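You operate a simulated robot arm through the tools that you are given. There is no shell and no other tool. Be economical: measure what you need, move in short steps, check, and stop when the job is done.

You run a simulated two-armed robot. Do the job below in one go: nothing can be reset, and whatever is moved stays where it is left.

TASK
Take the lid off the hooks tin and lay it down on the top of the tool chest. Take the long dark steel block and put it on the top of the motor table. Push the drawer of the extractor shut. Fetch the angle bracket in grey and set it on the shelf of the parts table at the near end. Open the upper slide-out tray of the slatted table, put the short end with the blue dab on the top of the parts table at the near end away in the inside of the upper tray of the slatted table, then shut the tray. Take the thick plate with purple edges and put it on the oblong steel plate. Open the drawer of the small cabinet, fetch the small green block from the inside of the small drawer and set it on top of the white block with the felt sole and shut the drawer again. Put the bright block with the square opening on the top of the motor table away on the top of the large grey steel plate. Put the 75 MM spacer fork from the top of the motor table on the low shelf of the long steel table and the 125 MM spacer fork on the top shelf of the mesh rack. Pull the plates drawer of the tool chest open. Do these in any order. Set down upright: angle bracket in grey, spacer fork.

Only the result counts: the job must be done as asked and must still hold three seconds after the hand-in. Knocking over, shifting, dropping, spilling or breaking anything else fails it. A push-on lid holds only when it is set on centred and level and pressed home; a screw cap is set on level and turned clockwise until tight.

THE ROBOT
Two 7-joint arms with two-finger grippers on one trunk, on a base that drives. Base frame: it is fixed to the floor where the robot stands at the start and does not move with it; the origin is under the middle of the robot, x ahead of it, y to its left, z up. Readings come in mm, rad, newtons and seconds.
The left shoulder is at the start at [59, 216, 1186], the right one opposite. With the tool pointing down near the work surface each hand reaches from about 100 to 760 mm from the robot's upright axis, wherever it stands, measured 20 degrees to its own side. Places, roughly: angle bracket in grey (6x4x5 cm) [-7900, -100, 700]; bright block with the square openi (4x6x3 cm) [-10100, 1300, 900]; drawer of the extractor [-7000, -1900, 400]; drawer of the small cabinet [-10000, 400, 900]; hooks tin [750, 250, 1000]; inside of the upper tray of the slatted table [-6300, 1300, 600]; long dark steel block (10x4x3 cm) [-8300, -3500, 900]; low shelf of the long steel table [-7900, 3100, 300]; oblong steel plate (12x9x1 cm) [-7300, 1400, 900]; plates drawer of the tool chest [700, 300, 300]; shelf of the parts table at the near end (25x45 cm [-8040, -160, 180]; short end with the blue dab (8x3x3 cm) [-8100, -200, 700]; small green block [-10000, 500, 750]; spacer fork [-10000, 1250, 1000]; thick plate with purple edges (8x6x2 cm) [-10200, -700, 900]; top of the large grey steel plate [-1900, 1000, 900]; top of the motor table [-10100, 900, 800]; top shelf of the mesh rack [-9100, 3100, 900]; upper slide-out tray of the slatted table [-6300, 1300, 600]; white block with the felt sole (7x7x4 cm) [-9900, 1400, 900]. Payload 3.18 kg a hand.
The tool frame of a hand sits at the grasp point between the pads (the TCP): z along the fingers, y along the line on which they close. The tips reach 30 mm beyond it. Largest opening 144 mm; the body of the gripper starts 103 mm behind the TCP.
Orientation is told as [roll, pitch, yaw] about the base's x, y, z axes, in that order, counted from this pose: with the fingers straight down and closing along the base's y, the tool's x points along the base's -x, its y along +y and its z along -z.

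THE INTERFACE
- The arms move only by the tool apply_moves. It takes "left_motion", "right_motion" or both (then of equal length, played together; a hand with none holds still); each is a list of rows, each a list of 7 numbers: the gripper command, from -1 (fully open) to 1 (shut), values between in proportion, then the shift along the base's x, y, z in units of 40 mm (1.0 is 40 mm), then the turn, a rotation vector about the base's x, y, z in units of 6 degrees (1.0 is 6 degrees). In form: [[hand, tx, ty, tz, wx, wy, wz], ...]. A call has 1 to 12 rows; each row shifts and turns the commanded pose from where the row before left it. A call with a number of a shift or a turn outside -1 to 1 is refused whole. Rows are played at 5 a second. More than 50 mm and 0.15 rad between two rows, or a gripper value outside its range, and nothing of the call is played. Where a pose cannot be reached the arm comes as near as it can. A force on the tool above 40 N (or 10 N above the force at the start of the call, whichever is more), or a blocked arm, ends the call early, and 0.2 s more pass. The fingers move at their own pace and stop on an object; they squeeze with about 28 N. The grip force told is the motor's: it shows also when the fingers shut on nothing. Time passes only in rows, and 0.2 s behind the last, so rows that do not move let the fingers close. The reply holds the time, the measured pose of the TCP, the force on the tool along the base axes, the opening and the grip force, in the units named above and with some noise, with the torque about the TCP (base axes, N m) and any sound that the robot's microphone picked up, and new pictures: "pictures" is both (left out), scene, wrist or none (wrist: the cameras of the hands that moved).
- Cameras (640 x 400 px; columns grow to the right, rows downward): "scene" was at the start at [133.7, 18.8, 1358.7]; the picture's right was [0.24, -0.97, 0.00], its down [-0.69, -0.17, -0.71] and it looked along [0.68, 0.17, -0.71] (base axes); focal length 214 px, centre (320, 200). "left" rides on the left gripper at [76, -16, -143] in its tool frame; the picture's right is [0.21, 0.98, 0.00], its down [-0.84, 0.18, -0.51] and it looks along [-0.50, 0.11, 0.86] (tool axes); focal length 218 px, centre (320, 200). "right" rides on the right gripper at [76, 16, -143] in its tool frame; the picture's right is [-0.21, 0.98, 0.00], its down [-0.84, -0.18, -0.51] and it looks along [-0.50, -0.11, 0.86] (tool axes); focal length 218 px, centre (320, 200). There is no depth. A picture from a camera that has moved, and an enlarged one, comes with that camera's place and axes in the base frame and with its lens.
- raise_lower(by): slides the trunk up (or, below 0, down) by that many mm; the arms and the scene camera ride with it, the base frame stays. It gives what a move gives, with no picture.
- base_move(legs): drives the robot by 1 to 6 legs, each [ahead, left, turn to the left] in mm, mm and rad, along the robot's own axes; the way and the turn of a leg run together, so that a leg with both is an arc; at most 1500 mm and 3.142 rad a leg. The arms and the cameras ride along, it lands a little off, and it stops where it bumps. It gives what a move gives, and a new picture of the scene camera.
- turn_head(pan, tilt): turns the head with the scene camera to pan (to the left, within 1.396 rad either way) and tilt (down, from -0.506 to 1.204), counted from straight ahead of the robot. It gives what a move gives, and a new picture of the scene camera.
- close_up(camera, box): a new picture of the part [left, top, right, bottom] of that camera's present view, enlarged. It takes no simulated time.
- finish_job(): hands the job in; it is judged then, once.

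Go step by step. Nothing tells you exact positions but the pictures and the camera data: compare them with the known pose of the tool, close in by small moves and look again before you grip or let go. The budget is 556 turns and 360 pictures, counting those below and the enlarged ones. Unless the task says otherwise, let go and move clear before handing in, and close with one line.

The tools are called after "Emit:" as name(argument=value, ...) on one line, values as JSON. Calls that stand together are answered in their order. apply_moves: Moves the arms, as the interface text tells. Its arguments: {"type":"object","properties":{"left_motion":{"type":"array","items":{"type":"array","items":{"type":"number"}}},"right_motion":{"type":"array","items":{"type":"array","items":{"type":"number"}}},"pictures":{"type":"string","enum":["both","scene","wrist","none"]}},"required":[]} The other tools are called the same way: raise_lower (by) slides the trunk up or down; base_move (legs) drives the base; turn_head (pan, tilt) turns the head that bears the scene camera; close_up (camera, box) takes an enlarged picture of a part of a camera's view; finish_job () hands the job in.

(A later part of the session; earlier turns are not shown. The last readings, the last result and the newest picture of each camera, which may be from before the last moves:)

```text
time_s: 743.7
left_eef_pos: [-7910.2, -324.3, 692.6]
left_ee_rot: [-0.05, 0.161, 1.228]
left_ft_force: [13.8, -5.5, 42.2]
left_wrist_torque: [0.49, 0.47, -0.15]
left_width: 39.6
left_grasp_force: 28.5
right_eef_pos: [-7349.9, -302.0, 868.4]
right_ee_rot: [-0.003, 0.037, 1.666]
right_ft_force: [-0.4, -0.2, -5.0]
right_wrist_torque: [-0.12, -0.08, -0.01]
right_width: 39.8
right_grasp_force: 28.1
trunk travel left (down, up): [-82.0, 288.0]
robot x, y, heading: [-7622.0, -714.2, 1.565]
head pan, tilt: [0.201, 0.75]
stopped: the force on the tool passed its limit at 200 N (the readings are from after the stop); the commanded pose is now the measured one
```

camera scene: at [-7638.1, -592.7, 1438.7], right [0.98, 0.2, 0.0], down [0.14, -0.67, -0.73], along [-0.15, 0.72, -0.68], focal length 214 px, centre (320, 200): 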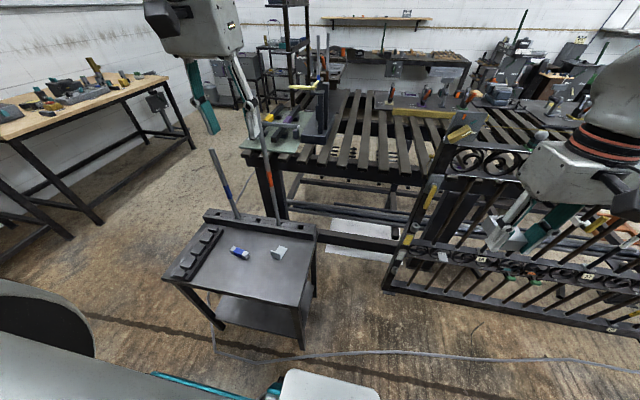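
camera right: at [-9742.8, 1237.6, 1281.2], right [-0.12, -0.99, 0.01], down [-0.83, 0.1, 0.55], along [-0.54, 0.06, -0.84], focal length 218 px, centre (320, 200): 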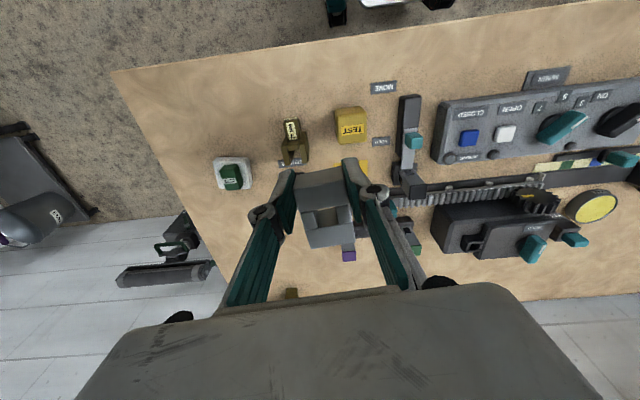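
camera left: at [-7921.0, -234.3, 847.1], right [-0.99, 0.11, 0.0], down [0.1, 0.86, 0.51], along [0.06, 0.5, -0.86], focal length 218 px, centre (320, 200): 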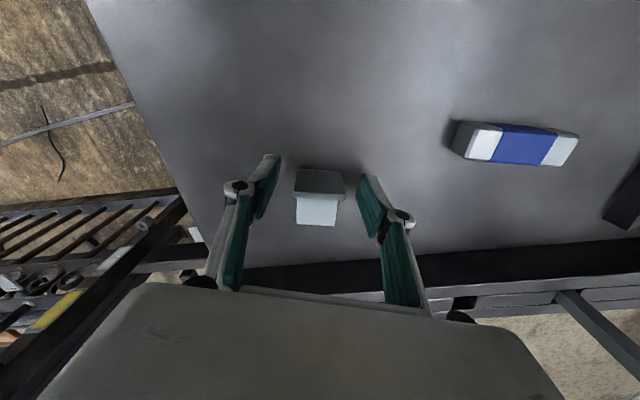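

Emit:
apply_moves(left_motion=[[1, 0, 0, 0.5, 0, 0, 0], [1, 0, 0, 0.6, 0, 0, 0], [1, 0, 0, 0.5, 0, 0, 0]], pictures="none")

Emit:
base_move(legs=[[-200, 0, 0]])

Emit:
raise_lower(by=-76)

```text
time_s: 744.5
left_eef_pos: [-7913.7, -319.1, 751.9]
left_ee_rot: [-0.052, 0.173, 1.23]
left_ft_force: [0.0, 0.0, -2.3]
left_wrist_torque: [-0.04, 0.0, -0.02]
left_width: 39.7
left_grasp_force: 28.0
left hand out of reach, approached as far as the arm can: row 1
right_eef_pos: [-7351.5, -298.0, 867.5]
right_ee_rot: [-0.004, 0.041, 1.667]
right_ft_force: [0.1, -0.8, -5.6]
right_wrist_torque: [-0.11, -0.01, 0.03]
right_width: 39.7
right_grasp_force: 27.8
trunk travel left (down, up): [-82.0, 288.0]
robot x, y, heading: [-7624.4, -714.6, 1.574]
head pan, tilt: [0.201, 0.75]
```

```text
time_s: 746.1
left_eef_pos: [-7913.3, -518.7, 752.1]
left_ee_rot: [-0.053, 0.174, 1.231]
left_ft_force: [-0.4, -0.3, -1.4]
left_wrist_torque: [0.0, -0.01, -0.03]
left_width: 39.8
left_grasp_force: 28.2
right_eef_pos: [-7351.8, -497.5, 867.2]
right_ee_rot: [-0.004, 0.038, 1.668]
right_ft_force: [-0.8, -0.6, -5.3]
right_wrist_torque: [-0.11, -0.03, -0.01]
right_width: 39.6
right_grasp_force: 27.6
trunk travel left (down, up): [-82.0, 288.0]
robot x, y, heading: [-7621.2, -907.4, 1.579]
head pan, tilt: [0.201, 0.75]
camera scene: at [-7639.0, -613.4, 1152.4], right [0.98, 0.2, 0.0], down [0.14, -0.67, -0.73], along [-0.15, 0.72, -0.68], focal length 214 px, centre (320, 200)
```

scene: 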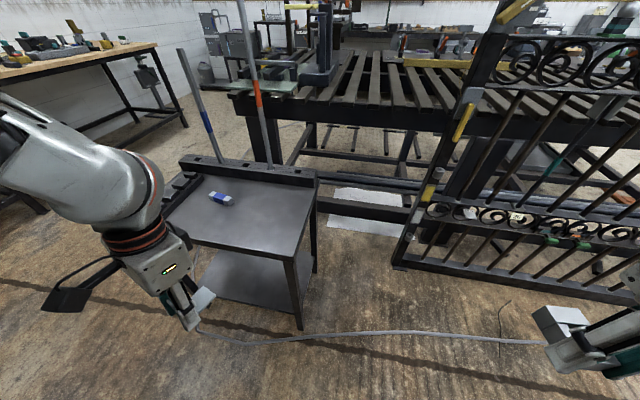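

```text
time_s: 747.2
left_eef_pos: [-7913.1, -551.5, 620.4]
left_ee_rot: [-0.151, 0.43, 1.201]
left_ft_force: [0.3, 0.3, -2.1]
left_wrist_torque: [-0.01, 0.02, -0.01]
left_width: 39.5
left_grasp_force: 28.4
right_eef_pos: [-7351.1, -495.9, 758.1]
right_ee_rot: [0.01, 0.196, 1.67]
right_ft_force: [-0.2, -0.1, -5.0]
right_wrist_torque: [-0.07, 0.0, 0.0]
right_width: 39.7
right_grasp_force: 28.0
trunk travel left (down, up): [-6.0, 364.0]
robot x, y, heading: [-7623.8, -911.1, 1.576]
head pan, tilt: [0.201, 0.75]
```

Emit:
apply_moves(left_motion=[[1, 0, 0.2, -0.5, 0.93, 0, 0], [1, 0, 0.2, -0.6, 0.93, 0, 0], [1, 0, 0.2, -0.8, 0.93, 0, 0], [1, 0, 0.2, -0.8, 0.93, 0, 0], [1, 0, 0.2, -0.9, 0.93, 0, 0], [1, 0, 0.2, -0.9, 0.93, 0, 0], [1, 0, 0.2, -0.9, 0.93, 0, 0], [1, 0, 0.2, -0.9, 0.93, 0, 0], [1, 0, 0.2, -0.9, 0.93, 0, 0], [1, 0, 0.2, -0.8, 0.93, 0, 0], [1, 0, 0, 0, 0, 0, 0]], pictures="none")

```text
time_s: 749.6
left_eef_pos: [-7914.5, -448.7, 291.1]
left_ee_rot: [0.194, -0.486, 1.19]
left_ft_force: [-0.5, -0.3, -1.9]
left_wrist_torque: [-0.05, 0.01, 0.02]
left_width: 39.8
left_grasp_force: 28.0
left hand out of reach, approached as far as the arm can: row 1, 2, 3
right_eef_pos: [-7351.3, -496.3, 756.2]
right_ee_rot: [0.013, 0.197, 1.67]
right_ft_force: [1.0, 1.0, -5.1]
right_wrist_torque: [-0.12, 0.01, 0.02]
right_width: 40.1
right_grasp_force: 28.2
trunk travel left (down, up): [-6.0, 364.0]
robot x, y, heading: [-7621.6, -910.9, 1.573]
head pan, tilt: [0.201, 0.75]
```

Emit:
apply_moves(left_motion=[[1, 0, 0.9, 0, 0, 0, 0], [1, 0, 0.9, 0, 0, 0, 0], [1, 0, 0.9, -0.2, 0, 0, 0], [1, 0, 0.9, -0.3, 0, 0, 0], [1, 0, 0.9, -0.3, 0, 0, 0], [1, 0, 0, 0, 0, 0, 0]], pictures="wrist")

```text
time_s: 751.0
left_eef_pos: [-7913.4, -268.1, 259.5]
left_ee_rot: [0.193, -0.483, 1.19]
left_ft_force: [-0.6, -0.1, -1.4]
left_wrist_torque: [-0.04, 0.01, 0.03]
left_width: 39.8
left_grasp_force: 27.4
right_eef_pos: [-7351.4, -497.8, 757.4]
right_ee_rot: [0.01, 0.197, 1.671]
right_ft_force: [0.1, 1.2, -4.9]
right_wrist_torque: [-0.14, -0.03, -0.02]
right_width: 39.8
right_grasp_force: 27.5
trunk travel left (down, up): [-6.0, 364.0]
robot x, y, heading: [-7621.8, -912.9, 1.573]
head pan, tilt: [0.201, 0.75]
camera left: at [-7922.8, -406.7, 346.2], right [-0.99, 0.1, 0.07], down [0.11, 0.49, 0.86], along [0.06, 0.86, -0.5], focal length 218 px, centre (320, 200)
```

left: 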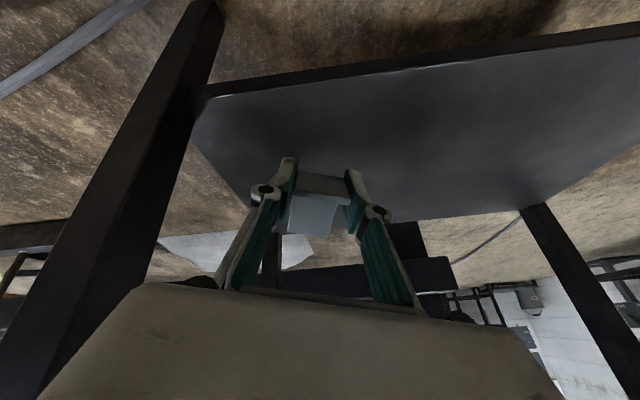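

Emit:
apply_moves(left_motion=[[1, 0, 0.5, -0.2, -0.6, 0, 0], [1, 0, 0.5, -0.2, -0.6, 0, 0], [1, 0, 0, -0.3, -0.6, 0, 0], [1, 0, 0, -0.3, -0.6, 0, 0], [1, 0, 0, -0.2, -0.6, 0, 0], [1, 0, 0, -0.1, -0.6, 0, 0], [1, 0, 0, 0, -0.6, 0, 0], [1, 0, 0, 0, -0.5, 0, 0], [1, 0, 0, 0, 0, 0, 0]], pictures="none")

```text
time_s: 753.2
left_eef_pos: [-7927.0, -305.8, 240.5]
left_ee_rot: [-0.015, 0.028, 1.188]
left_ft_force: [0.6, -0.8, -2.5]
left_wrist_torque: [-0.05, 0.03, -0.01]
left_width: 39.7
left_grasp_force: 28.2
left hand out of reach, approached as far as the arm can: row 2, 3, 4, 5, 6, 7, 8
right_eef_pos: [-7351.6, -503.1, 760.5]
right_ee_rot: [0.01, 0.188, 1.675]
right_ft_force: [0.8, -0.7, -4.6]
right_wrist_torque: [-0.11, 0.0, 0.02]
right_width: 39.8
right_grasp_force: 28.3
trunk travel left (down, up): [-6.0, 364.0]
robot x, y, heading: [-7621.7, -913.2, 1.578]
head pan, tilt: [0.201, 0.75]
stopped in row 9 (left hand): the arm was blocked; the commanded pose is now the measured one
```

Emit:
base_move(legs=[[65, 0, 0]])

Emit:
apply_moves(left_motion=[[1, 0, 0, -0.3, 0, 0, 0], [1, 0, 0, -0.3, 0, 0, 0], [1, 0, 0, -0.25, 0, 0, 0], [1, 0, 0, -0.2, 0, 0, 0], [1, 0, 0, -0.2, 0, 0, 0], [1, 0, 0, 0, 0, 0, 0]], pictures="none")

```text
time_s: 753.9
left_eef_pos: [-7930.5, -308.1, 236.5]
left_ee_rot: [-0.015, 0.039, 1.185]
left_ft_force: [-1.2, 0.3, -2.7]
left_wrist_torque: [-0.07, 0.03, -0.01]
left_width: 39.4
left_grasp_force: 27.7
right_eef_pos: [-7352.6, -497.3, 757.9]
right_ee_rot: [0.008, 0.196, 1.677]
right_ft_force: [-0.1, 0.2, -4.4]
right_wrist_torque: [-0.12, -0.02, 0.01]
right_width: 39.6
right_grasp_force: 28.2
trunk travel left (down, up): [-6.0, 364.0]
robot x, y, heading: [-7621.6, -916.7, 1.577]
head pan, tilt: [0.201, 0.75]
stopped in leg 1: the robot was blocked; the commanded pose is now the measured one
camera scene: at [-7640.6, -548.9, 1053.8], right [0.98, 0.21, 0.0], down [0.14, -0.67, -0.73], along [-0.15, 0.71, -0.68], focal length 214 px, centre (320, 200)
```

scene: 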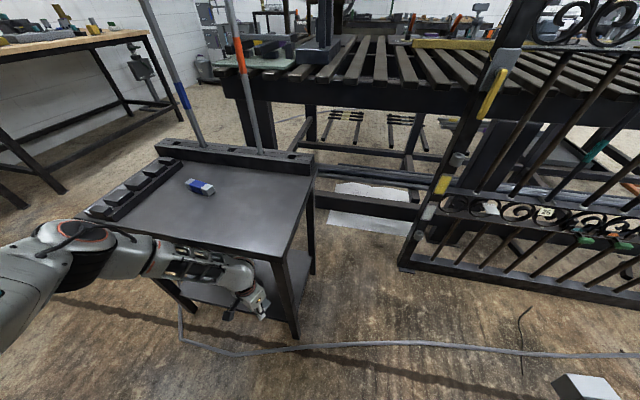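

```text
time_s: 755.3
left_eef_pos: [-7929.3, -307.1, 231.8]
left_ee_rot: [-0.018, 0.041, 1.183]
left_ft_force: [0.6, 1.2, -1.4]
left_wrist_torque: [-0.04, 0.01, -0.01]
left_width: 39.6
left_grasp_force: 28.1
left hand out of reach, approached as far as the arm can: row 1, 2, 3, 4, 5
right_eef_pos: [-7351.9, -497.2, 757.1]
right_ee_rot: [0.011, 0.197, 1.678]
right_ft_force: [-0.2, -0.4, -5.5]
right_wrist_torque: [-0.12, -0.01, -0.02]
right_width: 39.5
right_grasp_force: 28.0
trunk travel left (down, up): [-6.0, 364.0]
robot x, y, heading: [-7622.5, -918.3, 1.578]
head pan, tilt: [0.201, 0.75]
```

Emit:
apply_moves(left_motion=[[1, 0, 0, 0.2, 0.8, 0, 0], [1, 0, 0.1, 0.2, 0.8, 0, 0], [1, 0.1, 0.2, 0.2, 0.8, 0, 0], [1, 0.1, 0.3, 0, 0.8, 0, 0], [1, 0.1, 0.4, 0, 0.8, 0, 0], [1, 0.1, 0.5, -0.2, 0.5, 0, 0], [1, 0, 0.4, -0.3, 0, 0, 0], [1, 0, 0.3, -0.3, 0, 0, 0], [1, 0, 0, 0, 0, 0, 0]], pictures="none")

```text
time_s: 757.3
left_eef_pos: [-7927.9, -228.9, 251.4]
left_ee_rot: [0.168, -0.392, 1.152]
left_ft_force: [0.6, 0.7, -1.6]
left_wrist_torque: [-0.06, 0.0, 0.03]
left_width: 39.7
left_grasp_force: 27.9
left hand out of reach, approached as far as the arm can: row 6, 7, 8
right_eef_pos: [-7352.9, -497.4, 755.6]
right_ee_rot: [0.011, 0.198, 1.678]
right_ft_force: [-0.2, -0.8, -5.1]
right_wrist_torque: [-0.09, -0.01, -0.01]
right_width: 39.7
right_grasp_force: 28.3
trunk travel left (down, up): [-6.0, 364.0]
robot x, y, heading: [-7623.5, -914.2, 1.584]
head pan, tilt: [0.201, 0.75]
```

Emit:
apply_moves(left_motion=[[1, 0, 0, -0.3, 0, 0, 0], [1, 0, 0, -0.3, 0, 0, 0], [1, 0, 0, -0.3, 0, 0, 0], [1, 0, 0, -0.3, 0, 0, 0], [1, 0, 0, -0.2, 0, 0, 0], [1, 0, 0, -0.2, 0, 0, 0], [1, 0, 0, 0, 0, 0, 0]], pictures="none")

```text
time_s: 758.9
left_eef_pos: [-7952.5, -245.9, 233.1]
left_ee_rot: [0.169, -0.392, 1.151]
left_ft_force: [0.3, 0.1, -1.6]
left_wrist_torque: [0.0, 0.03, -0.01]
left_width: 39.5
left_grasp_force: 27.8
left hand out of reach, approached as far as the arm can: row 1, 2, 3, 4, 5, 6
right_eef_pos: [-7352.6, -497.9, 755.8]
right_ee_rot: [0.01, 0.197, 1.678]
right_ft_force: [0.0, 0.6, -4.0]
right_wrist_torque: [-0.07, 0.02, 0.0]
right_width: 39.3
right_grasp_force: 28.0
trunk travel left (down, up): [-6.0, 364.0]
robot x, y, heading: [-7619.4, -916.9, 1.583]
head pan, tilt: [0.201, 0.75]
```

Emit:
base_move(legs=[[80, 0, 0]])

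Emit:
apply_moves(left_motion=[[1, 0.3, -0.7, -0.3, 0, 0, 0], [1, 0.3, -0.6, -0.4, 0, 0, 0], [1, 0, 0, -0.3, 0, 0, 0], [1, 0, 0, -0.3, 0, 0, 0], [1, 0, 0, -0.2, 0, 0, 0], [1, 0, 0, 0, 0, 0, 0]], pictures="none")

```text
time_s: 759.9
left_eef_pos: [-7957.3, -234.2, 219.2]
left_ee_rot: [0.152, -0.356, 1.154]
left_ft_force: [0.4, 0.1, -0.9]
left_wrist_torque: [-0.05, 0.01, 0.02]
left_width: 39.7
left_grasp_force: 27.9
right_eef_pos: [-7356.3, -452.4, 756.5]
right_ee_rot: [0.011, 0.197, 1.687]
right_ft_force: [0.0, -0.5, -4.8]
right_wrist_torque: [-0.06, 0.03, -0.02]
right_width: 39.7
right_grasp_force: 27.8
trunk travel left (down, up): [-6.0, 364.0]
robot x, y, heading: [-7618.3, -876.3, 1.582]
head pan, tilt: [0.201, 0.75]
stopped in leg 1: the robot was blocked; the commanded pose is now the measured one
camera scene: at [-7642.7, -506.4, 1053.5], right [0.98, 0.22, 0.0], down [0.15, -0.67, -0.73], along [-0.16, 0.71, -0.68], focal length 214 px, centre (320, 200)
```

scene: 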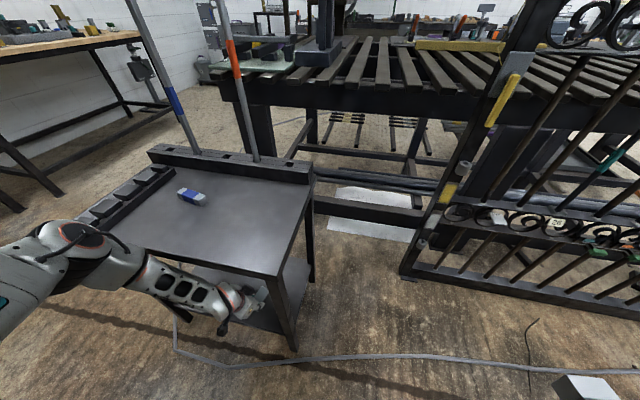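

```text
time_s: 761.3
left_eef_pos: [-7957.8, -287.7, 215.1]
left_ee_rot: [0.151, -0.36, 1.153]
left_ft_force: [5.7, 0.2, 7.4]
left_wrist_torque: [-0.15, -0.41, 0.05]
left_width: 39.4
left_grasp_force: 28.2
left hand out of reach, approached as far as the arm can: row 1, 2, 3, 4, 5
right_eef_pos: [-7355.9, -452.8, 756.3]
right_ee_rot: [0.011, 0.197, 1.684]
right_ft_force: [0.6, -0.3, -5.1]
right_wrist_torque: [-0.08, -0.01, 0.04]
right_width: 39.7
right_grasp_force: 28.0
trunk travel left (down, up): [-6.0, 364.0]
robot x, y, heading: [-7620.3, -873.1, 1.587]
head pan, tilt: [0.201, 0.75]
```

Emit:
apply_moves(left_motion=[[1, 0, 0, 0.4, 0, 0, 0], [1, 0, 0.6, 0.1, 0, 0, 0], [1, 0, 0.7, 0, 0, 0, 0], [1, 0, 0.2, -0.2, 0, 0, 0], [1, 0, 0, -0.2, 0, 0, 0], [1, 0, 0, -0.2, 0, 0, 0], [1, 0, 0, 0, 0, 0, 0]], pictures="wrist")

```text
time_s: 762.9
left_eef_pos: [-7964.7, -234.6, 225.5]
left_ee_rot: [0.154, -0.361, 1.151]
left_ft_force: [-0.5, -0.5, -1.8]
left_wrist_torque: [-0.03, 0.04, 0.03]
left_width: 39.6
left_grasp_force: 27.8
left hand out of reach, approached as far as the arm can: row 5, 6
right_eef_pos: [-7355.6, -456.7, 758.1]
right_ee_rot: [0.01, 0.19, 1.685]
right_ft_force: [0.2, -0.3, -4.7]
right_wrist_torque: [-0.12, -0.01, -0.03]
right_width: 39.7
right_grasp_force: 27.8
trunk travel left (down, up): [-6.0, 364.0]
robot x, y, heading: [-7619.8, -872.7, 1.592]
head pan, tilt: [0.201, 0.75]
camera left: at [-7980.5, -360.7, 329.2], right [-0.98, 0.17, 0.07], down [0.15, 0.59, 0.79], along [0.09, 0.79, -0.61], focal length 218 px, centre (320, 200)
```

left: 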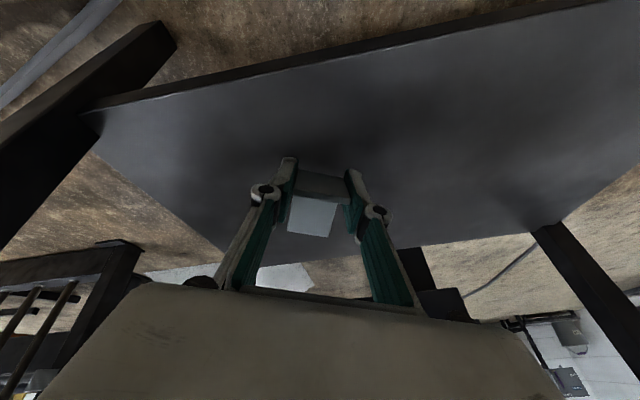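

Emit:
apply_moves(left_motion=[[1, 0.2, 0.1, -0.3, -0.4, 0, 0], [1, 0.2, 0.1, -0.3, -0.4, 0, 0], [1, 0.1, 0.1, -0.3, -0.4, 0, 0], [1, 0, 0, -0.3, 0, 0, 0], [1, 0, 0, -0.2, 0, 0, 0], [1, 0, 0, 0, 0, 0, 0]], pictures="none")

```text
time_s: 764.5
left_eef_pos: [-7957.0, -267.9, 212.0]
left_ee_rot: [0.076, -0.217, 1.153]
left_ft_force: [-7.9, -14.0, 52.0]
left_wrist_torque: [-1.24, -0.78, -0.67]
left_width: 39.7
left_grasp_force: 27.9
left hand out of reach, approached as far as the arm can: row 1, 2, 3, 4, 5
right_eef_pos: [-7354.4, -457.4, 762.0]
right_ee_rot: [0.01, 0.186, 1.687]
right_ft_force: [-0.5, 0.1, -5.0]
right_wrist_torque: [-0.1, -0.02, 0.01]
right_width: 40.0
right_grasp_force: 28.0
trunk travel left (down, up): [-6.0, 364.0]
robot x, y, heading: [-7620.2, -876.5, 1.587]
head pan, tilt: [0.201, 0.75]
stopped in row 6 (left hand): the arm was blocked; the commanded pose is now the measured one
```

Emit:
apply_moves(left_motion=[[1, 0, 0, 0.1, 0, 0, 0], [0.1, 0, 0, 0, 0, 0, 0], [0.1, 0, 0, 0, 0, 0, 0], [0.1, 0, -0.2, 0.2, 0, 0, 0], [0.1, 0, -0.4, 0.4, 0, 0, 0], [0.1, 0, -0.6, 0.6, 0, 0, 0], [0.1, 0, -0.8, 0.4, 0.5, 0, 0], [0.1, 0, -1, 0, 0.5, 0, 0]], pictures="wrist")

```text
time_s: 764.9
left_eef_pos: [-7955.5, -269.0, 213.0]
left_ee_rot: [0.074, -0.218, 1.153]
left_ft_force: [-4.5, 7.8, 25.5]
left_wrist_torque: [-0.17, -0.43, 0.13]
left_width: 39.8
left_grasp_force: 28.3
right_eef_pos: [-7355.0, -457.2, 758.4]
right_ee_rot: [0.009, 0.192, 1.69]
right_ft_force: [-0.6, -0.8, -4.7]
right_wrist_torque: [-0.13, -0.04, -0.01]
right_width: 39.9
right_grasp_force: 27.6
trunk travel left (down, up): [-6.0, 364.0]
robot x, y, heading: [-7618.1, -874.0, 1.59]
head pan, tilt: [0.201, 0.75]
stopped in row 1 (left hand): the force on the tool passed its limit at 86 N (the readings are from after the stop); the commanded pose is now the measured one
camera left: at [-7974.8, -376.4, 335.3], right [-0.98, 0.19, 0.03], down [0.16, 0.71, 0.69], along [0.12, 0.68, -0.72], focal length 218 px, centre (320, 200)
```

left: 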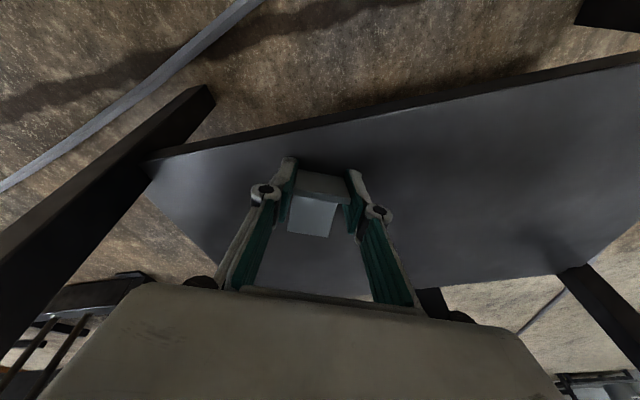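

Emit:
apply_moves(left_motion=[[0.1, 0, 0, 0, 0, 0, 0], [0.1, 0, 0, 0, 0, 0, 0], [0.1, 0, 0, 0.1, 0, 0, 0]], pictures="none")

```text
time_s: 765.7
left_eef_pos: [-7956.5, -275.0, 210.7]
left_ee_rot: [0.071, -0.208, 1.153]
left_ft_force: [-0.1, 1.4, 3.5]
left_wrist_torque: [0.0, -0.08, -0.02]
left_width: 67.3
left_grasp_force: 0.0
right_eef_pos: [-7356.2, -455.6, 756.1]
right_ee_rot: [0.01, 0.197, 1.688]
right_ft_force: [-0.3, 0.3, -5.0]
right_wrist_torque: [-0.12, 0.01, -0.02]
right_width: 39.7
right_grasp_force: 27.9
trunk travel left (down, up): [-6.0, 364.0]
robot x, y, heading: [-7618.5, -875.5, 1.589]
head pan, tilt: [0.201, 0.75]
```

Emit:
apply_moves(left_motion=[[0.1, 0, -0.1, 0.4, 0, 0, 0], [0.1, 0, -0.1, 0.5, 0, 0, 0], [0.1, 0, -0.2, 0.5, 0, 0, 0], [0.1, 0, -0.6, 0.4, 0, 0, 0], [0.1, 0, -0.8, 0, 0, 0, 0]], pictures="wrist")

```text
time_s: 766.9
left_eef_pos: [-7955.0, -336.3, 286.2]
left_ee_rot: [0.073, -0.22, 1.152]
left_ft_force: [0.5, -0.4, -0.5]
left_wrist_torque: [-0.02, 0.01, -0.02]
left_width: 65.0
left_grasp_force: 0.0
right_eef_pos: [-7355.8, -453.0, 756.2]
right_ee_rot: [0.013, 0.198, 1.687]
right_ft_force: [-0.1, -0.6, -5.7]
right_wrist_torque: [-0.1, -0.03, 0.02]
right_width: 39.3
right_grasp_force: 28.0
trunk travel left (down, up): [-6.0, 364.0]
robot x, y, heading: [-7618.6, -877.1, 1.583]
head pan, tilt: [0.201, 0.75]
camera left: at [-7974.5, -443.2, 409.2], right [-0.98, 0.19, 0.02], down [0.16, 0.71, 0.69], along [0.12, 0.68, -0.72], focal length 218 px, centre (320, 200)
```

left: 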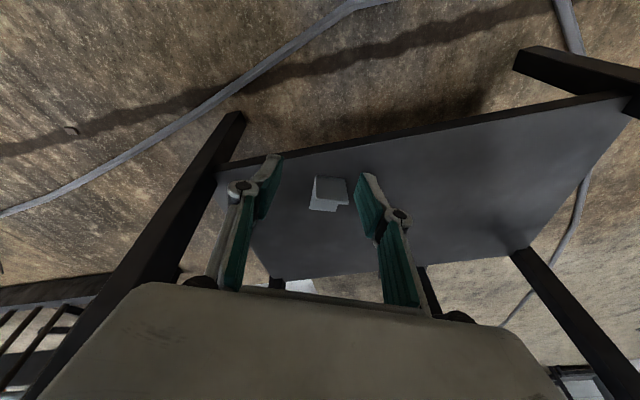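

Bracket stands on the shelf. Back away, raise, and re-approach for the short end.

Emit:
base_move(legs=[[-230, 0, -0.012], [0, 185, 0]])

Emit:
raise_lower(by=126)

```text
time_s: 768.3
left_eef_pos: [-7943.5, -483.8, 284.1]
left_ee_rot: [0.07, -0.21, 1.14]
left_ft_force: [-0.5, -0.2, -0.2]
left_wrist_torque: [0.0, 0.02, 0.0]
left_width: 64.6
left_grasp_force: 0.1
right_eef_pos: [-7345.2, -605.7, 757.5]
right_ee_rot: [0.009, 0.199, 1.671]
right_ft_force: [-0.8, -0.2, -4.8]
right_wrist_torque: [-0.07, -0.03, -0.01]
right_width: 39.8
right_grasp_force: 27.9
trunk travel left (down, up): [-6.0, 364.0]
robot x, y, heading: [-7616.0, -1020.3, 1.577]
head pan, tilt: [0.201, 0.75]
stopped in leg 1: the robot was blocked; the commanded pose is now the measured one
camera scene: at [-7632.6, -654.5, 1053.2], right [0.98, 0.2, 0.0], down [0.14, -0.67, -0.73], along [-0.15, 0.72, -0.68], focal length 214 px, centre (320, 200)
```

scene: 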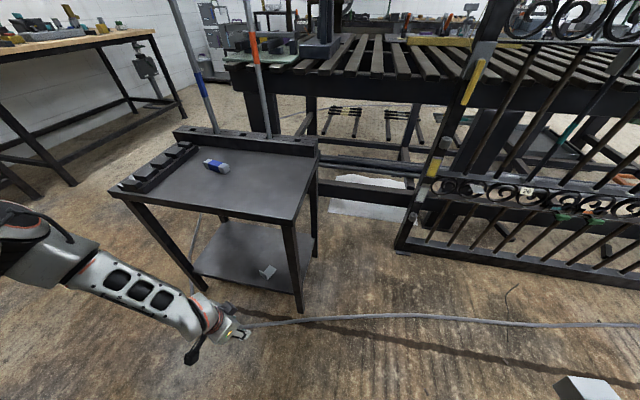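

```text
time_s: 769.9
left_eef_pos: [-7942.3, -399.7, 501.9]
left_ee_rot: [0.161, -0.392, 1.114]
left_ft_force: [-1.3, 0.4, -0.7]
left_wrist_torque: [0.01, 0.02, 0.0]
left_width: 64.7
left_grasp_force: 0.2
right_eef_pos: [-7344.3, -605.8, 881.1]
right_ee_rot: [0.009, 0.2, 1.672]
right_ft_force: [0.4, 1.0, -5.0]
right_wrist_torque: [-0.16, -0.02, -0.01]
right_width: 39.6
right_grasp_force: 28.1
trunk travel left (down, up): [-132.0, 238.0]
robot x, y, heading: [-7616.2, -1019.7, 1.571]
head pan, tilt: [0.201, 0.75]
```

Emit:
apply_moves(left_motion=[[-0.4, 0, -0.5, 0.6, 0, 0, 0], [-0.4, 0, -0.5, 0.8, -0.5, 0, 0.4], [-0.4, 0.2, -0.4, 0.8, -0.5, 0, 0.4], [-0.4, 0.2, -0.4, 0.8, -0.6, 0.1, 0.5], [-0.4, 0.2, -0.2, 0.9, -0.6, 0.1, 0.5], [-0.4, 0.2, 0, 0.9, -0.6, 0.1, 0.4], [-0.4, 0.3, 0, 0.9, -0.6, 0, 0.4], [-0.4, 0.3, 0, 0.9, -0.6, 0, 0.5], [-0.4, 0, 0, 0.8, 0, 0, 0], [-0.4, 0, 0, 0, 0, 0, 0]], pictures="none")

```text
time_s: 772.1
left_eef_pos: [-7886.7, -479.5, 799.8]
left_ee_rot: [0.075, 0.016, 1.457]
left_ft_force: [-1.0, 0.2, 0.1]
left_wrist_torque: [-0.01, -0.01, -0.05]
left_width: 100.6
left_grasp_force: 0.0
right_eef_pos: [-7344.3, -606.6, 881.9]
right_ee_rot: [0.01, 0.199, 1.672]
right_ft_force: [-0.7, -0.4, -4.9]
right_wrist_torque: [-0.06, 0.04, 0.02]
right_width: 39.5
right_grasp_force: 28.3
trunk travel left (down, up): [-132.0, 238.0]
robot x, y, heading: [-7611.8, -1021.8, 1.577]
head pan, tilt: [0.201, 0.75]
```

Emit:
base_move(legs=[[0, 185, -0.006], [306, 0, 0]])

Emit:
apply_moves(left_motion=[[-0.4, 0, 0, -0.6, -0.08, -0.71, 0], [-0.4, 0, 0, 0, 0, 0, 0]], pictures="wrist")

```text
time_s: 776.0
left_eef_pos: [-8067.5, -172.1, 800.6]
left_ee_rot: [0.073, 0.015, 1.451]
left_ft_force: [-0.4, -0.3, 0.6]
left_wrist_torque: [-0.02, -0.03, 0.02]
left_width: 100.9
left_grasp_force: 0.2
right_eef_pos: [-7526.0, -302.4, 882.6]
right_ee_rot: [0.008, 0.199, 1.666]
right_ft_force: [0.5, -0.1, -5.0]
right_wrist_torque: [-0.12, -0.02, -0.02]
right_width: 39.9
right_grasp_force: 28.1
trunk travel left (down, up): [-132.0, 238.0]
robot x, y, heading: [-7797.7, -718.4, 1.564]
head pan, tilt: [0.201, 0.75]
camera scene: at [-7814.1, -471.6, 1215.7], right [0.98, 0.2, 0.0], down [0.13, -0.67, -0.73], along [-0.14, 0.72, -0.68], focal length 214 px, centre (320, 200)
```

scene: 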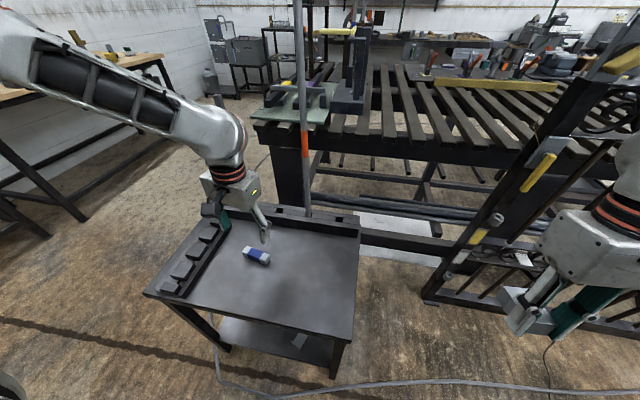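

```text
time_s: 776.6
left_eef_pos: [-8068.1, -172.1, 775.9]
left_ee_rot: [-0.001, 0.013, 1.452]
left_ft_force: [0.5, -0.9, 0.1]
left_wrist_torque: [0.01, 0.0, 0.02]
left_width: 100.7
left_grasp_force: 0.1
right_eef_pos: [-7526.2, -302.3, 882.4]
right_ee_rot: [0.008, 0.196, 1.664]
right_ft_force: [-0.6, 0.1, -4.8]
right_wrist_torque: [-0.07, -0.04, 0.0]
right_width: 39.7
right_grasp_force: 27.5
trunk travel left (down, up): [-132.0, 238.0]
robot x, y, heading: [-7798.8, -716.8, 1.567]
head pan, tilt: [0.201, 0.75]
camera left: at [-8061.1, -249.3, 921.8], right [-1.0, -0.09, 0.0], down [-0.08, 0.86, 0.5], along [-0.05, 0.49, -0.87], focal length 218 px, centre (320, 200)
```

left: 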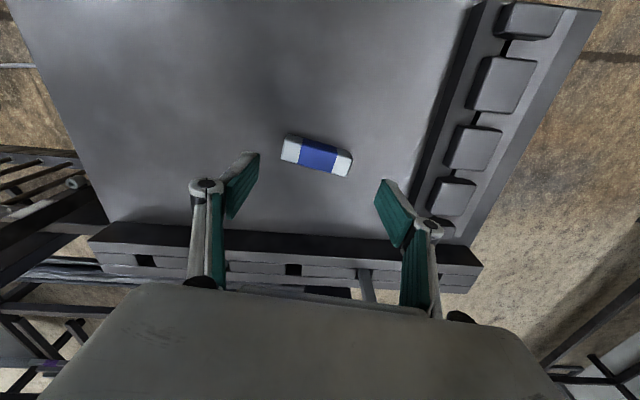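

Emit:
apply_moves(left_motion=[[-0.4, 0.05, 0.05, -0.8, 0, 0, 0], [-0.4, 0, 0, -0.8, 0, 0, 0], [-0.4, 0, 0, -0.45, 0, 0, 0], [1, 0, 0, 0, 0, 0, 0], [1, 0, 0, 0, 0, 0, 0], [1, 0, 0, 0, 0, 0, 0]], pictures="none")

```text
time_s: 778.0
left_eef_pos: [-8066.3, -170.4, 694.7]
left_ee_rot: [-0.001, 0.013, 1.45]
left_ft_force: [0.3, 0.5, 0.1]
left_wrist_torque: [-0.02, -0.04, 0.0]
left_width: 81.0
left_grasp_force: 27.6
right_eef_pos: [-7525.1, -302.8, 883.0]
right_ee_rot: [0.007, 0.199, 1.665]
right_ft_force: [1.2, -0.7, -4.8]
right_wrist_torque: [-0.11, -0.01, -0.03]
right_width: 39.5
right_grasp_force: 27.9
trunk travel left (down, up): [-132.0, 238.0]
robot x, y, heading: [-7800.7, -719.1, 1.566]
head pan, tilt: [0.201, 0.75]
```

Short end gripped (81 mm). Lift, then travel to the opened tray.

Emit:
apply_moves(left_motion=[[1, 0, 0, 0.6, 0, 0, 0], [1, 0, 0, 1, 0, 0, 0], [1, 0, 0, 1, 0, 0, 0], [1, 0, -0.3, 1, 0, 0, 0]], pictures="none")

Emit:
base_move(legs=[[-60, 1450, 0], [1490, 0, 0], [1440, 0, 0], [0, -1450, 0], [0, -1250, 0], [0, 0, 3.137]])

```text
time_s: 779.0
left_eef_pos: [-8064.9, -182.9, 840.3]
left_ee_rot: [0.0, 0.013, 1.449]
left_ft_force: [-0.8, -0.1, -3.7]
left_wrist_torque: [0.03, 0.03, 0.0]
left_width: 80.9
left_grasp_force: 28.1
right_eef_pos: [-7525.6, -304.1, 883.6]
right_ee_rot: [0.009, 0.195, 1.664]
right_ft_force: [0.2, -0.3, -4.8]
right_wrist_torque: [-0.06, -0.02, -0.01]
right_width: 39.4
right_grasp_force: 28.3
trunk travel left (down, up): [-132.0, 238.0]
robot x, y, heading: [-7800.1, -717.0, 1.567]
head pan, tilt: [0.201, 0.75]
```

```text
time_s: 834.1
left_eef_pos: [-6739.1, 1548.0, 843.9]
left_ee_rot: [-0.029, -0.001, -2.516]
left_ft_force: [-1.4, 3.7, -1.4]
left_wrist_torque: [-0.47, -0.39, 0.12]
left_width: 79.5
left_grasp_force: 28.0
right_eef_pos: [-7004.5, 2018.2, 881.2]
right_ee_rot: [0.009, 0.199, -2.303]
right_ft_force: [-0.3, -0.6, -4.9]
right_wrist_torque: [0.04, -0.09, 0.0]
right_width: 39.8
right_grasp_force: 28.0
trunk travel left (down, up): [-132.0, 238.0]
robot x, y, heading: [-6515.0, 2097.6, -2.4]
head pan, tilt: [0.201, 0.75]
stopped in leg 6: the force on the tool passed its limit at 174 N (the readings are from after the stop); the commanded pose is now the measured one
camera scene: at [-6684.6, 1917.5, 1215.8], right [-0.81, 0.59, 0.0], down [0.4, 0.55, -0.73], along [-0.43, -0.59, -0.68], focal length 214 px, centre (320, 200)
```

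scene: 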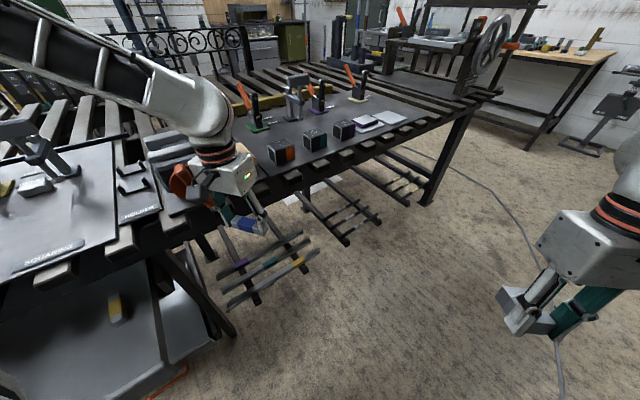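

The held piece brushed the table edge while turning. I pull the hand back, then finish the turn with more clearance.

Emit:
apply_moves(left_motion=[[1, 0.1, 0.5, 0.1, 0, 0, 0], [1, 0.2, 0.9, 0.2, 0, 0, 0], [1, 0.2, 0.9, 0.3, 0, 0, 0], [1, 0, 0, 0, 0, 0, 0]], pictures="none")

```text
time_s: 835.1
left_eef_pos: [-6717.8, 1639.2, 866.9]
left_ee_rot: [-0.027, -0.002, -2.517]
left_ft_force: [-0.5, 0.2, -3.2]
left_wrist_torque: [0.02, -0.02, 0.0]
left_width: 79.3
left_grasp_force: 28.0
right_eef_pos: [-7004.3, 2017.9, 882.9]
right_ee_rot: [0.01, 0.199, -2.302]
right_ft_force: [-0.6, -0.3, -4.9]
right_wrist_torque: [0.11, -0.1, 0.0]
right_width: 39.9
right_grasp_force: 28.3
trunk travel left (down, up): [-132.0, 238.0]
robot x, y, heading: [-6517.2, 2094.4, -2.4]
head pan, tilt: [0.201, 0.75]
```

Emit:
base_move(legs=[[0, 0, 0.828]])

```text
time_s: 837.6
left_eef_pos: [-6316.3, 1636.6, 866.9]
left_ee_rot: [-0.028, -0.003, -1.689]
left_ft_force: [-0.1, -1.0, -3.7]
left_wrist_torque: [0.02, 0.01, -0.01]
left_width: 79.6
left_grasp_force: 28.1
right_eef_pos: [-6787.6, 1682.6, 882.7]
right_ee_rot: [0.011, 0.199, -1.475]
right_ft_force: [0.0, 0.1, -5.6]
right_wrist_torque: [0.14, 0.04, 0.02]
right_width: 39.6
right_grasp_force: 28.0
trunk travel left (down, up): [-132.0, 238.0]
robot x, y, heading: [-6512.7, 2095.9, -1.573]
head pan, tilt: [0.201, 0.75]
camera scene: at [-6498.6, 1849.2, 1215.7], right [-0.98, -0.2, 0.0], down [-0.13, 0.67, -0.73], along [0.14, -0.72, -0.68], focal length 214 px, centre (320, 200)
```

scene: 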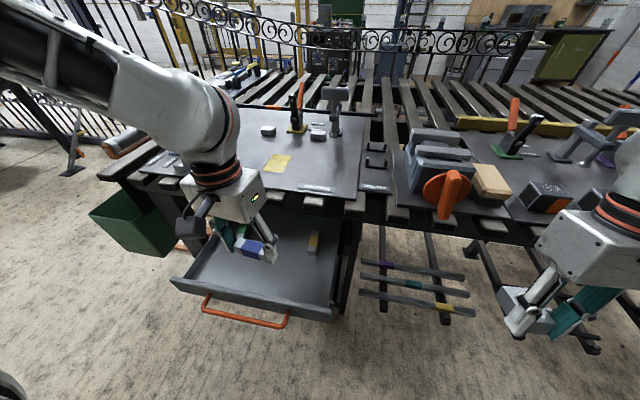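

Emit:
apply_moves(left_motion=[[1, 0.3, -0.6, 0, 0.2, 0.2, 0], [1, 0.3, -0.6, -0.5, 0, 0, 0], [1, 0, 0, -1, 0, 0, 0], [1, 0, 0, -1, 0, 0, 0], [1, 0, 0, -1, 0, 0, 0], [1, 0, 0, -0.6, 0, 0, 0], [1, 0, 0, 0, 0, 0, 0]], pictures="wrist")

```text
time_s: 839.2
left_eef_pos: [-6293.1, 1589.3, 703.2]
left_ee_rot: [-0.052, 0.016, -1.69]
left_ft_force: [-0.7, 0.7, -3.5]
left_wrist_torque: [0.02, 0.02, 0.03]
left_width: 79.6
left_grasp_force: 28.1
right_eef_pos: [-6788.0, 1683.8, 883.1]
right_ee_rot: [0.009, 0.198, -1.474]
right_ft_force: [-0.1, -0.1, -4.3]
right_wrist_torque: [0.09, -0.03, 0.0]
right_width: 40.0
right_grasp_force: 28.1
trunk travel left (down, up): [-132.0, 238.0]
robot x, y, heading: [-6510.6, 2093.6, -1.575]
head pan, tilt: [0.201, 0.75]
camera left: at [-6294.5, 1663.6, 848.6], right [0.99, 0.09, -0.05], down [0.1, -0.87, 0.48], along [0.0, -0.49, -0.87], focal length 218 px, centre (320, 200)
```

left: 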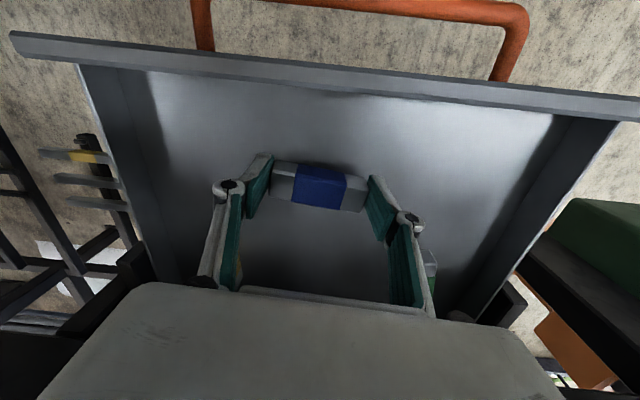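

Emit:
apply_moves(left_motion=[[1, 0, 0, -0.25, 0, 0, 0], [1, 0, 0, -0.2, 0, 0, 0], [1, 0, 0, -0.2, 0, 0, 0], [1, 0, 0, -0.2, 0, 0, 0], [1, 0, 0, -0.2, 0, 0, 0], [1, 0, 0, -0.2, 0, 0, 0], [1, 0, 0, -0.2, 0, 0, 0], [1, 0, 0, -0.2, 0, 0, 0], [1, 0, 0, 0, 0, 0, 0]], pictures="none")

```text
time_s: 840.4
left_eef_pos: [-6293.3, 1586.6, 670.8]
left_ee_rot: [-0.05, 0.005, -1.688]
left_ft_force: [3.5, 4.2, 28.7]
left_wrist_torque: [0.0, -1.54, 0.21]
left_width: 79.9
left_grasp_force: 27.7
right_eef_pos: [-6789.4, 1683.4, 884.4]
right_ee_rot: [0.009, 0.196, -1.475]
right_ft_force: [0.1, 0.2, -5.1]
right_wrist_torque: [0.08, 0.02, -0.01]
right_width: 39.9
right_grasp_force: 28.1
trunk travel left (down, up): [-132.0, 238.0]
robot x, y, heading: [-6515.9, 2096.7, -1.578]
head pan, tilt: [0.201, 0.75]
stopped in row 5 (left hand): the force on the tool passed its limit at 45 N (the readings are from after the stop); the commanded pose is now the measured one
```

Emit:
apply_moves(left_motion=[[1, 0, 0, 0.05, 0, 0, 0], [-0.45, 0, 0, 0, 0, 0, 0], [-0.45, 0, 0, 0, 0, 0, 0], [-0.45, 0, 0, 0.6, 0, 0, 0], [-0.45, 0, 0, 1, 0, 0, 0], [-0.45, 0, 0, 1, 0, 0, 0], [1, 0, 0, 0.8, 0, 0, 0]], pictures="none")

Emit:
base_move(legs=[[-210, 0, 0.006]])

```text
time_s: 842.0
left_eef_pos: [-6293.0, 1588.3, 805.7]
left_ee_rot: [-0.051, 0.009, -1.689]
left_ft_force: [0.1, 0.5, -0.1]
left_wrist_torque: [0.0, -0.02, 0.0]
left_width: 0.1
left_grasp_force: 28.1
right_eef_pos: [-6789.0, 1682.8, 881.6]
right_ee_rot: [0.01, 0.197, -1.474]
right_ft_force: [-0.2, 0.2, -4.5]
right_wrist_torque: [0.06, -0.02, -0.04]
right_width: 39.4
right_grasp_force: 28.0
trunk travel left (down, up): [-132.0, 238.0]
robot x, y, heading: [-6515.6, 2094.8, -1.573]
head pan, tilt: [0.201, 0.75]
```

```text
time_s: 843.6
left_eef_pos: [-6289.0, 1800.8, 804.9]
left_ee_rot: [-0.052, 0.012, -1.682]
left_ft_force: [0.4, 0.3, 0.6]
left_wrist_torque: [0.01, -0.02, 0.01]
left_width: 0.0
left_grasp_force: 28.2
right_eef_pos: [-6785.6, 1894.3, 884.1]
right_ee_rot: [0.01, 0.197, -1.469]
right_ft_force: [0.5, 0.0, -4.8]
right_wrist_torque: [0.12, 0.0, 0.0]
right_width: 39.8
right_grasp_force: 27.6
trunk travel left (down, up): [-132.0, 238.0]
robot x, y, heading: [-6513.0, 2308.1, -1.569]
head pan, tilt: [0.201, 0.75]
camera scene: at [-6497.0, 2062.3, 1215.8], right [-0.98, -0.2, 0.0], down [-0.14, 0.67, -0.73], along [0.15, -0.72, -0.68], focal length 214 px, centre (320, 200)
```

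scene: 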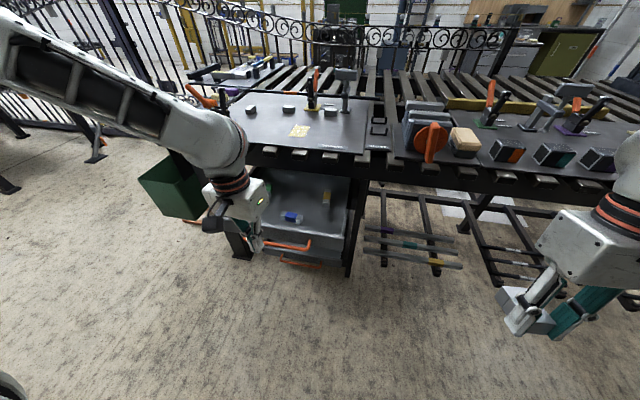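

Emit:
apply_moves(left_motion=[[1, 0, 0, -1, 0, 0, 0], [1, 0, 0, -1, 0, 0, 0], [1, 0, 0, -1, 0, 0, 0], [1, 0, 0, -0.2, 0, 0, 0], [1, 0, 0, 0, 0, 0, 0]], pictures="none")

Emit:
base_move(legs=[[245, 0, 0]])

```text
time_s: 844.8
left_eef_pos: [-6291.0, 1801.9, 676.2]
left_ee_rot: [-0.053, 0.014, -1.68]
left_ft_force: [0.1, 0.1, 0.8]
left_wrist_torque: [0.02, 0.02, -0.01]
left_width: 0.1
left_grasp_force: 27.9
right_eef_pos: [-6786.2, 1893.1, 882.6]
right_ee_rot: [0.01, 0.199, -1.469]
right_ft_force: [-0.2, 0.6, -5.3]
right_wrist_torque: [0.14, 0.01, -0.03]
right_width: 39.6
right_grasp_force: 27.8
trunk travel left (down, up): [-132.0, 238.0]
robot x, y, heading: [-6519.3, 2308.3, -1.57]
head pan, tilt: [0.201, 0.75]
```

```text
time_s: 846.6
left_eef_pos: [-6288.7, 1557.7, 676.5]
left_ee_rot: [-0.052, 0.011, -1.683]
left_ft_force: [0.1, -0.2, -0.7]
left_wrist_torque: [0.02, -0.01, -0.02]
left_width: 0.1
left_grasp_force: 28.6
right_eef_pos: [-6785.8, 1649.9, 882.7]
right_ee_rot: [0.009, 0.198, -1.468]
right_ft_force: [0.0, -0.2, -5.3]
right_wrist_torque: [0.11, 0.01, 0.03]
right_width: 40.0
right_grasp_force: 28.1
trunk travel left (down, up): [-132.0, 238.0]
robot x, y, heading: [-6513.4, 2064.8, -1.565]
head pan, tilt: [0.201, 0.75]
camera scene: at [-6496.4, 1818.0, 1215.7], right [-0.98, -0.2, 0.0], down [-0.14, 0.67, -0.73], along [0.15, -0.72, -0.68], focal length 214 px, centre (320, 200)
```

scene: 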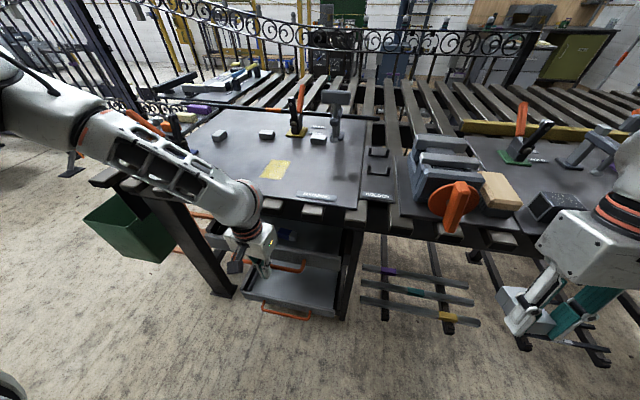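

Emit:
apply_moves(left_motion=[[1, 0, -0.3, 0, 0, 0, 0], [1, 0, -0.3, 0, 0, 0, 0], [1, 0, -0.3, 0, 0, 0, 0], [1, 0, -0.3, 0, 0, 0, 0], [1, 0, -0.3, 0, 0, 0, 0], [1, 0, 0, 0, 0, 0, 0]], pictures="none")

```text
time_s: 847.4
left_eef_pos: [-6289.5, 1538.9, 673.2]
left_ee_rot: [-0.053, 0.033, -1.679]
left_ft_force: [-0.4, 12.1, 6.5]
left_wrist_torque: [0.07, -0.01, 0.12]
left_width: 0.3
left_grasp_force: 27.8
right_eef_pos: [-6783.9, 1651.0, 882.0]
right_ee_rot: [0.01, 0.198, -1.467]
right_ft_force: [-0.1, -0.3, -5.0]
right_wrist_torque: [0.16, 0.02, -0.01]
right_width: 39.8
right_grasp_force: 27.9
trunk travel left (down, up): [-132.0, 238.0]
robot x, y, heading: [-6511.4, 2062.7, -1.569]
head pan, tilt: [0.201, 0.75]
stopped in row 3 (left hand): the force on the tool passed its limit at 49 N (the readings are from after the stop); the commanded pose is now the measured one
```

Emit:
apply_moves(left_motion=[[1, 0, -0.3, 0, 0, 0, 0], [1, 0, -0.3, 0, 0, 0, 0], [1, 0, -0.3, 0, 0, 0, 0], [1, 0, 0, 0, 0, 0, 0]], pictures="none")

```text
time_s: 847.8
left_eef_pos: [-6289.3, 1538.0, 671.1]
left_ee_rot: [-0.058, 0.049, -1.68]
left_ft_force: [0.4, 11.6, 7.7]
left_wrist_torque: [-0.01, -0.07, 0.11]
left_width: 0.0
left_grasp_force: 28.0
right_eef_pos: [-6784.2, 1650.6, 882.1]
right_ee_rot: [0.007, 0.197, -1.466]
right_ft_force: [0.1, -0.3, -4.5]
right_wrist_torque: [0.15, -0.01, -0.02]
right_width: 40.0
right_grasp_force: 27.8
trunk travel left (down, up): [-132.0, 238.0]
robot x, y, heading: [-6513.0, 2067.1, -1.571]
head pan, tilt: [0.201, 0.75]
stopped in row 1 (left hand): the force on the tool passed its limit at 48 N (the readings are from after the stop); the commanded pose is now the measured one
```

The tray is shut and the piece is inside. Now retract, level the right hand, and head east along the north corridor for the large steel plate.

Emit:
apply_moves(left_motion=[[1, 0, 0.4, 0, 0, 0, 0], [1, 0, 0.8, 0.6, 0, 0, 0], [1, 0, 0.6, 1, 0, 0, 0], [1, 0, 0, 1, 0, 0, 0], [1, 0, 0, 1, 0, 0, 0]], right_motion=[[1, 0, 0, 0.4, -0.95, 0, 0], [1, 0, 0, 0.4, -0.95, 0, 0], [1, 0, 0, 0.5, 0, 0, 0], [1, 0, 0, 0.5, 0, 0, 0], [1, 0, 0, 0, 0, 0, 0]], pictures="none")

Emit:
raise_lower(by=110)

```text
time_s: 849.0
left_eef_pos: [-6290.9, 1608.0, 816.8]
left_ee_rot: [-0.057, 0.045, -1.683]
left_ft_force: [0.8, 1.1, 0.2]
left_wrist_torque: [0.0, -0.06, -0.01]
left_width: 0.0
left_grasp_force: 28.0
right_eef_pos: [-6784.7, 1650.1, 955.0]
right_ee_rot: [-0.012, 0.001, -1.47]
right_ft_force: [0.0, 0.3, -4.9]
right_wrist_torque: [0.07, 0.04, -0.02]
right_width: 39.5
right_grasp_force: 27.8
trunk travel left (down, up): [-132.0, 238.0]
robot x, y, heading: [-6516.0, 2064.4, -1.57]
head pan, tilt: [0.201, 0.75]
```

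```text
time_s: 850.4
left_eef_pos: [-6289.2, 1607.7, 926.1]
left_ee_rot: [-0.056, 0.048, -1.681]
left_ft_force: [0.9, -0.9, -1.1]
left_wrist_torque: [0.01, 0.0, 0.01]
left_width: 0.0
left_grasp_force: 27.7
right_eef_pos: [-6785.1, 1649.2, 1062.7]
right_ee_rot: [-0.012, 0.004, -1.469]
right_ft_force: [-0.4, -0.5, -4.7]
right_wrist_torque: [0.15, 0.02, -0.02]
right_width: 39.6
right_grasp_force: 27.9
trunk travel left (down, up): [-242.0, 128.0]
robot x, y, heading: [-6510.5, 2063.6, -1.567]
head pan, tilt: [0.201, 0.75]
```

Emit:
apply_moves(left_motion=[[1, 0, 0.5, 1, 0, 0, 0], [1, 0, 0.5, 1, 0, 0, 0], [1, 0, 0, 1, 0, 0, 0]], pictures="none")

Emit:
base_move(legs=[[-60, 1450, 0], [0, 1450, 0], [0, 1450, 0], [0, 430, 0], [380, 0, 0]])

```text
time_s: 851.2
left_eef_pos: [-6288.8, 1650.0, 1045.8]
left_ee_rot: [-0.056, 0.048, -1.682]
left_ft_force: [-0.8, 0.4, 0.1]
left_wrist_torque: [-0.02, 0.02, -0.02]
left_width: 0.0
left_grasp_force: 27.7
right_eef_pos: [-6784.2, 1650.1, 1064.0]
right_ee_rot: [-0.012, 0.002, -1.469]
right_ft_force: [-0.4, -0.3, -5.2]
right_wrist_torque: [0.13, -0.01, 0.01]
right_width: 39.8
right_grasp_force: 28.3
trunk travel left (down, up): [-242.0, 128.0]
robot x, y, heading: [-6510.6, 2065.1, -1.561]
head pan, tilt: [0.201, 0.75]
```

```text
time_s: 895.0
left_eef_pos: [-1513.3, 1346.9, 1045.8]
left_ee_rot: [-0.057, 0.048, -1.695]
left_ft_force: [-0.9, -0.3, 0.5]
left_wrist_torque: [0.04, -0.04, 0.0]
left_width: 0.0
left_grasp_force: 27.9
right_eef_pos: [-2008.2, 1354.8, 1064.4]
right_ee_rot: [-0.01, 0.002, -1.483]
right_ft_force: [0.2, 0.0, -4.6]
right_wrist_torque: [0.16, 0.01, 0.02]
right_width: 39.9
right_grasp_force: 27.8
trunk travel left (down, up): [-242.0, 128.0]
robot x, y, heading: [-1731.2, 1765.0, -1.58]
head pan, tilt: [0.201, 0.75]
camera scene: at [-1717.0, 1617.0, 1336.0], right [-0.98, -0.19, 0.0], down [-0.13, 0.67, -0.73], along [0.14, -0.72, -0.68], focal length 214 px, centre (320, 200)
```

scene: 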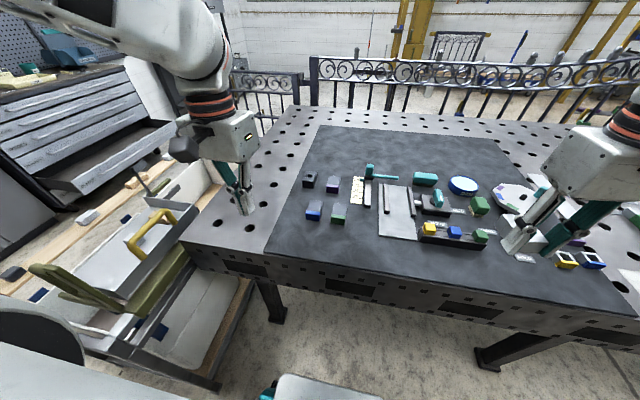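

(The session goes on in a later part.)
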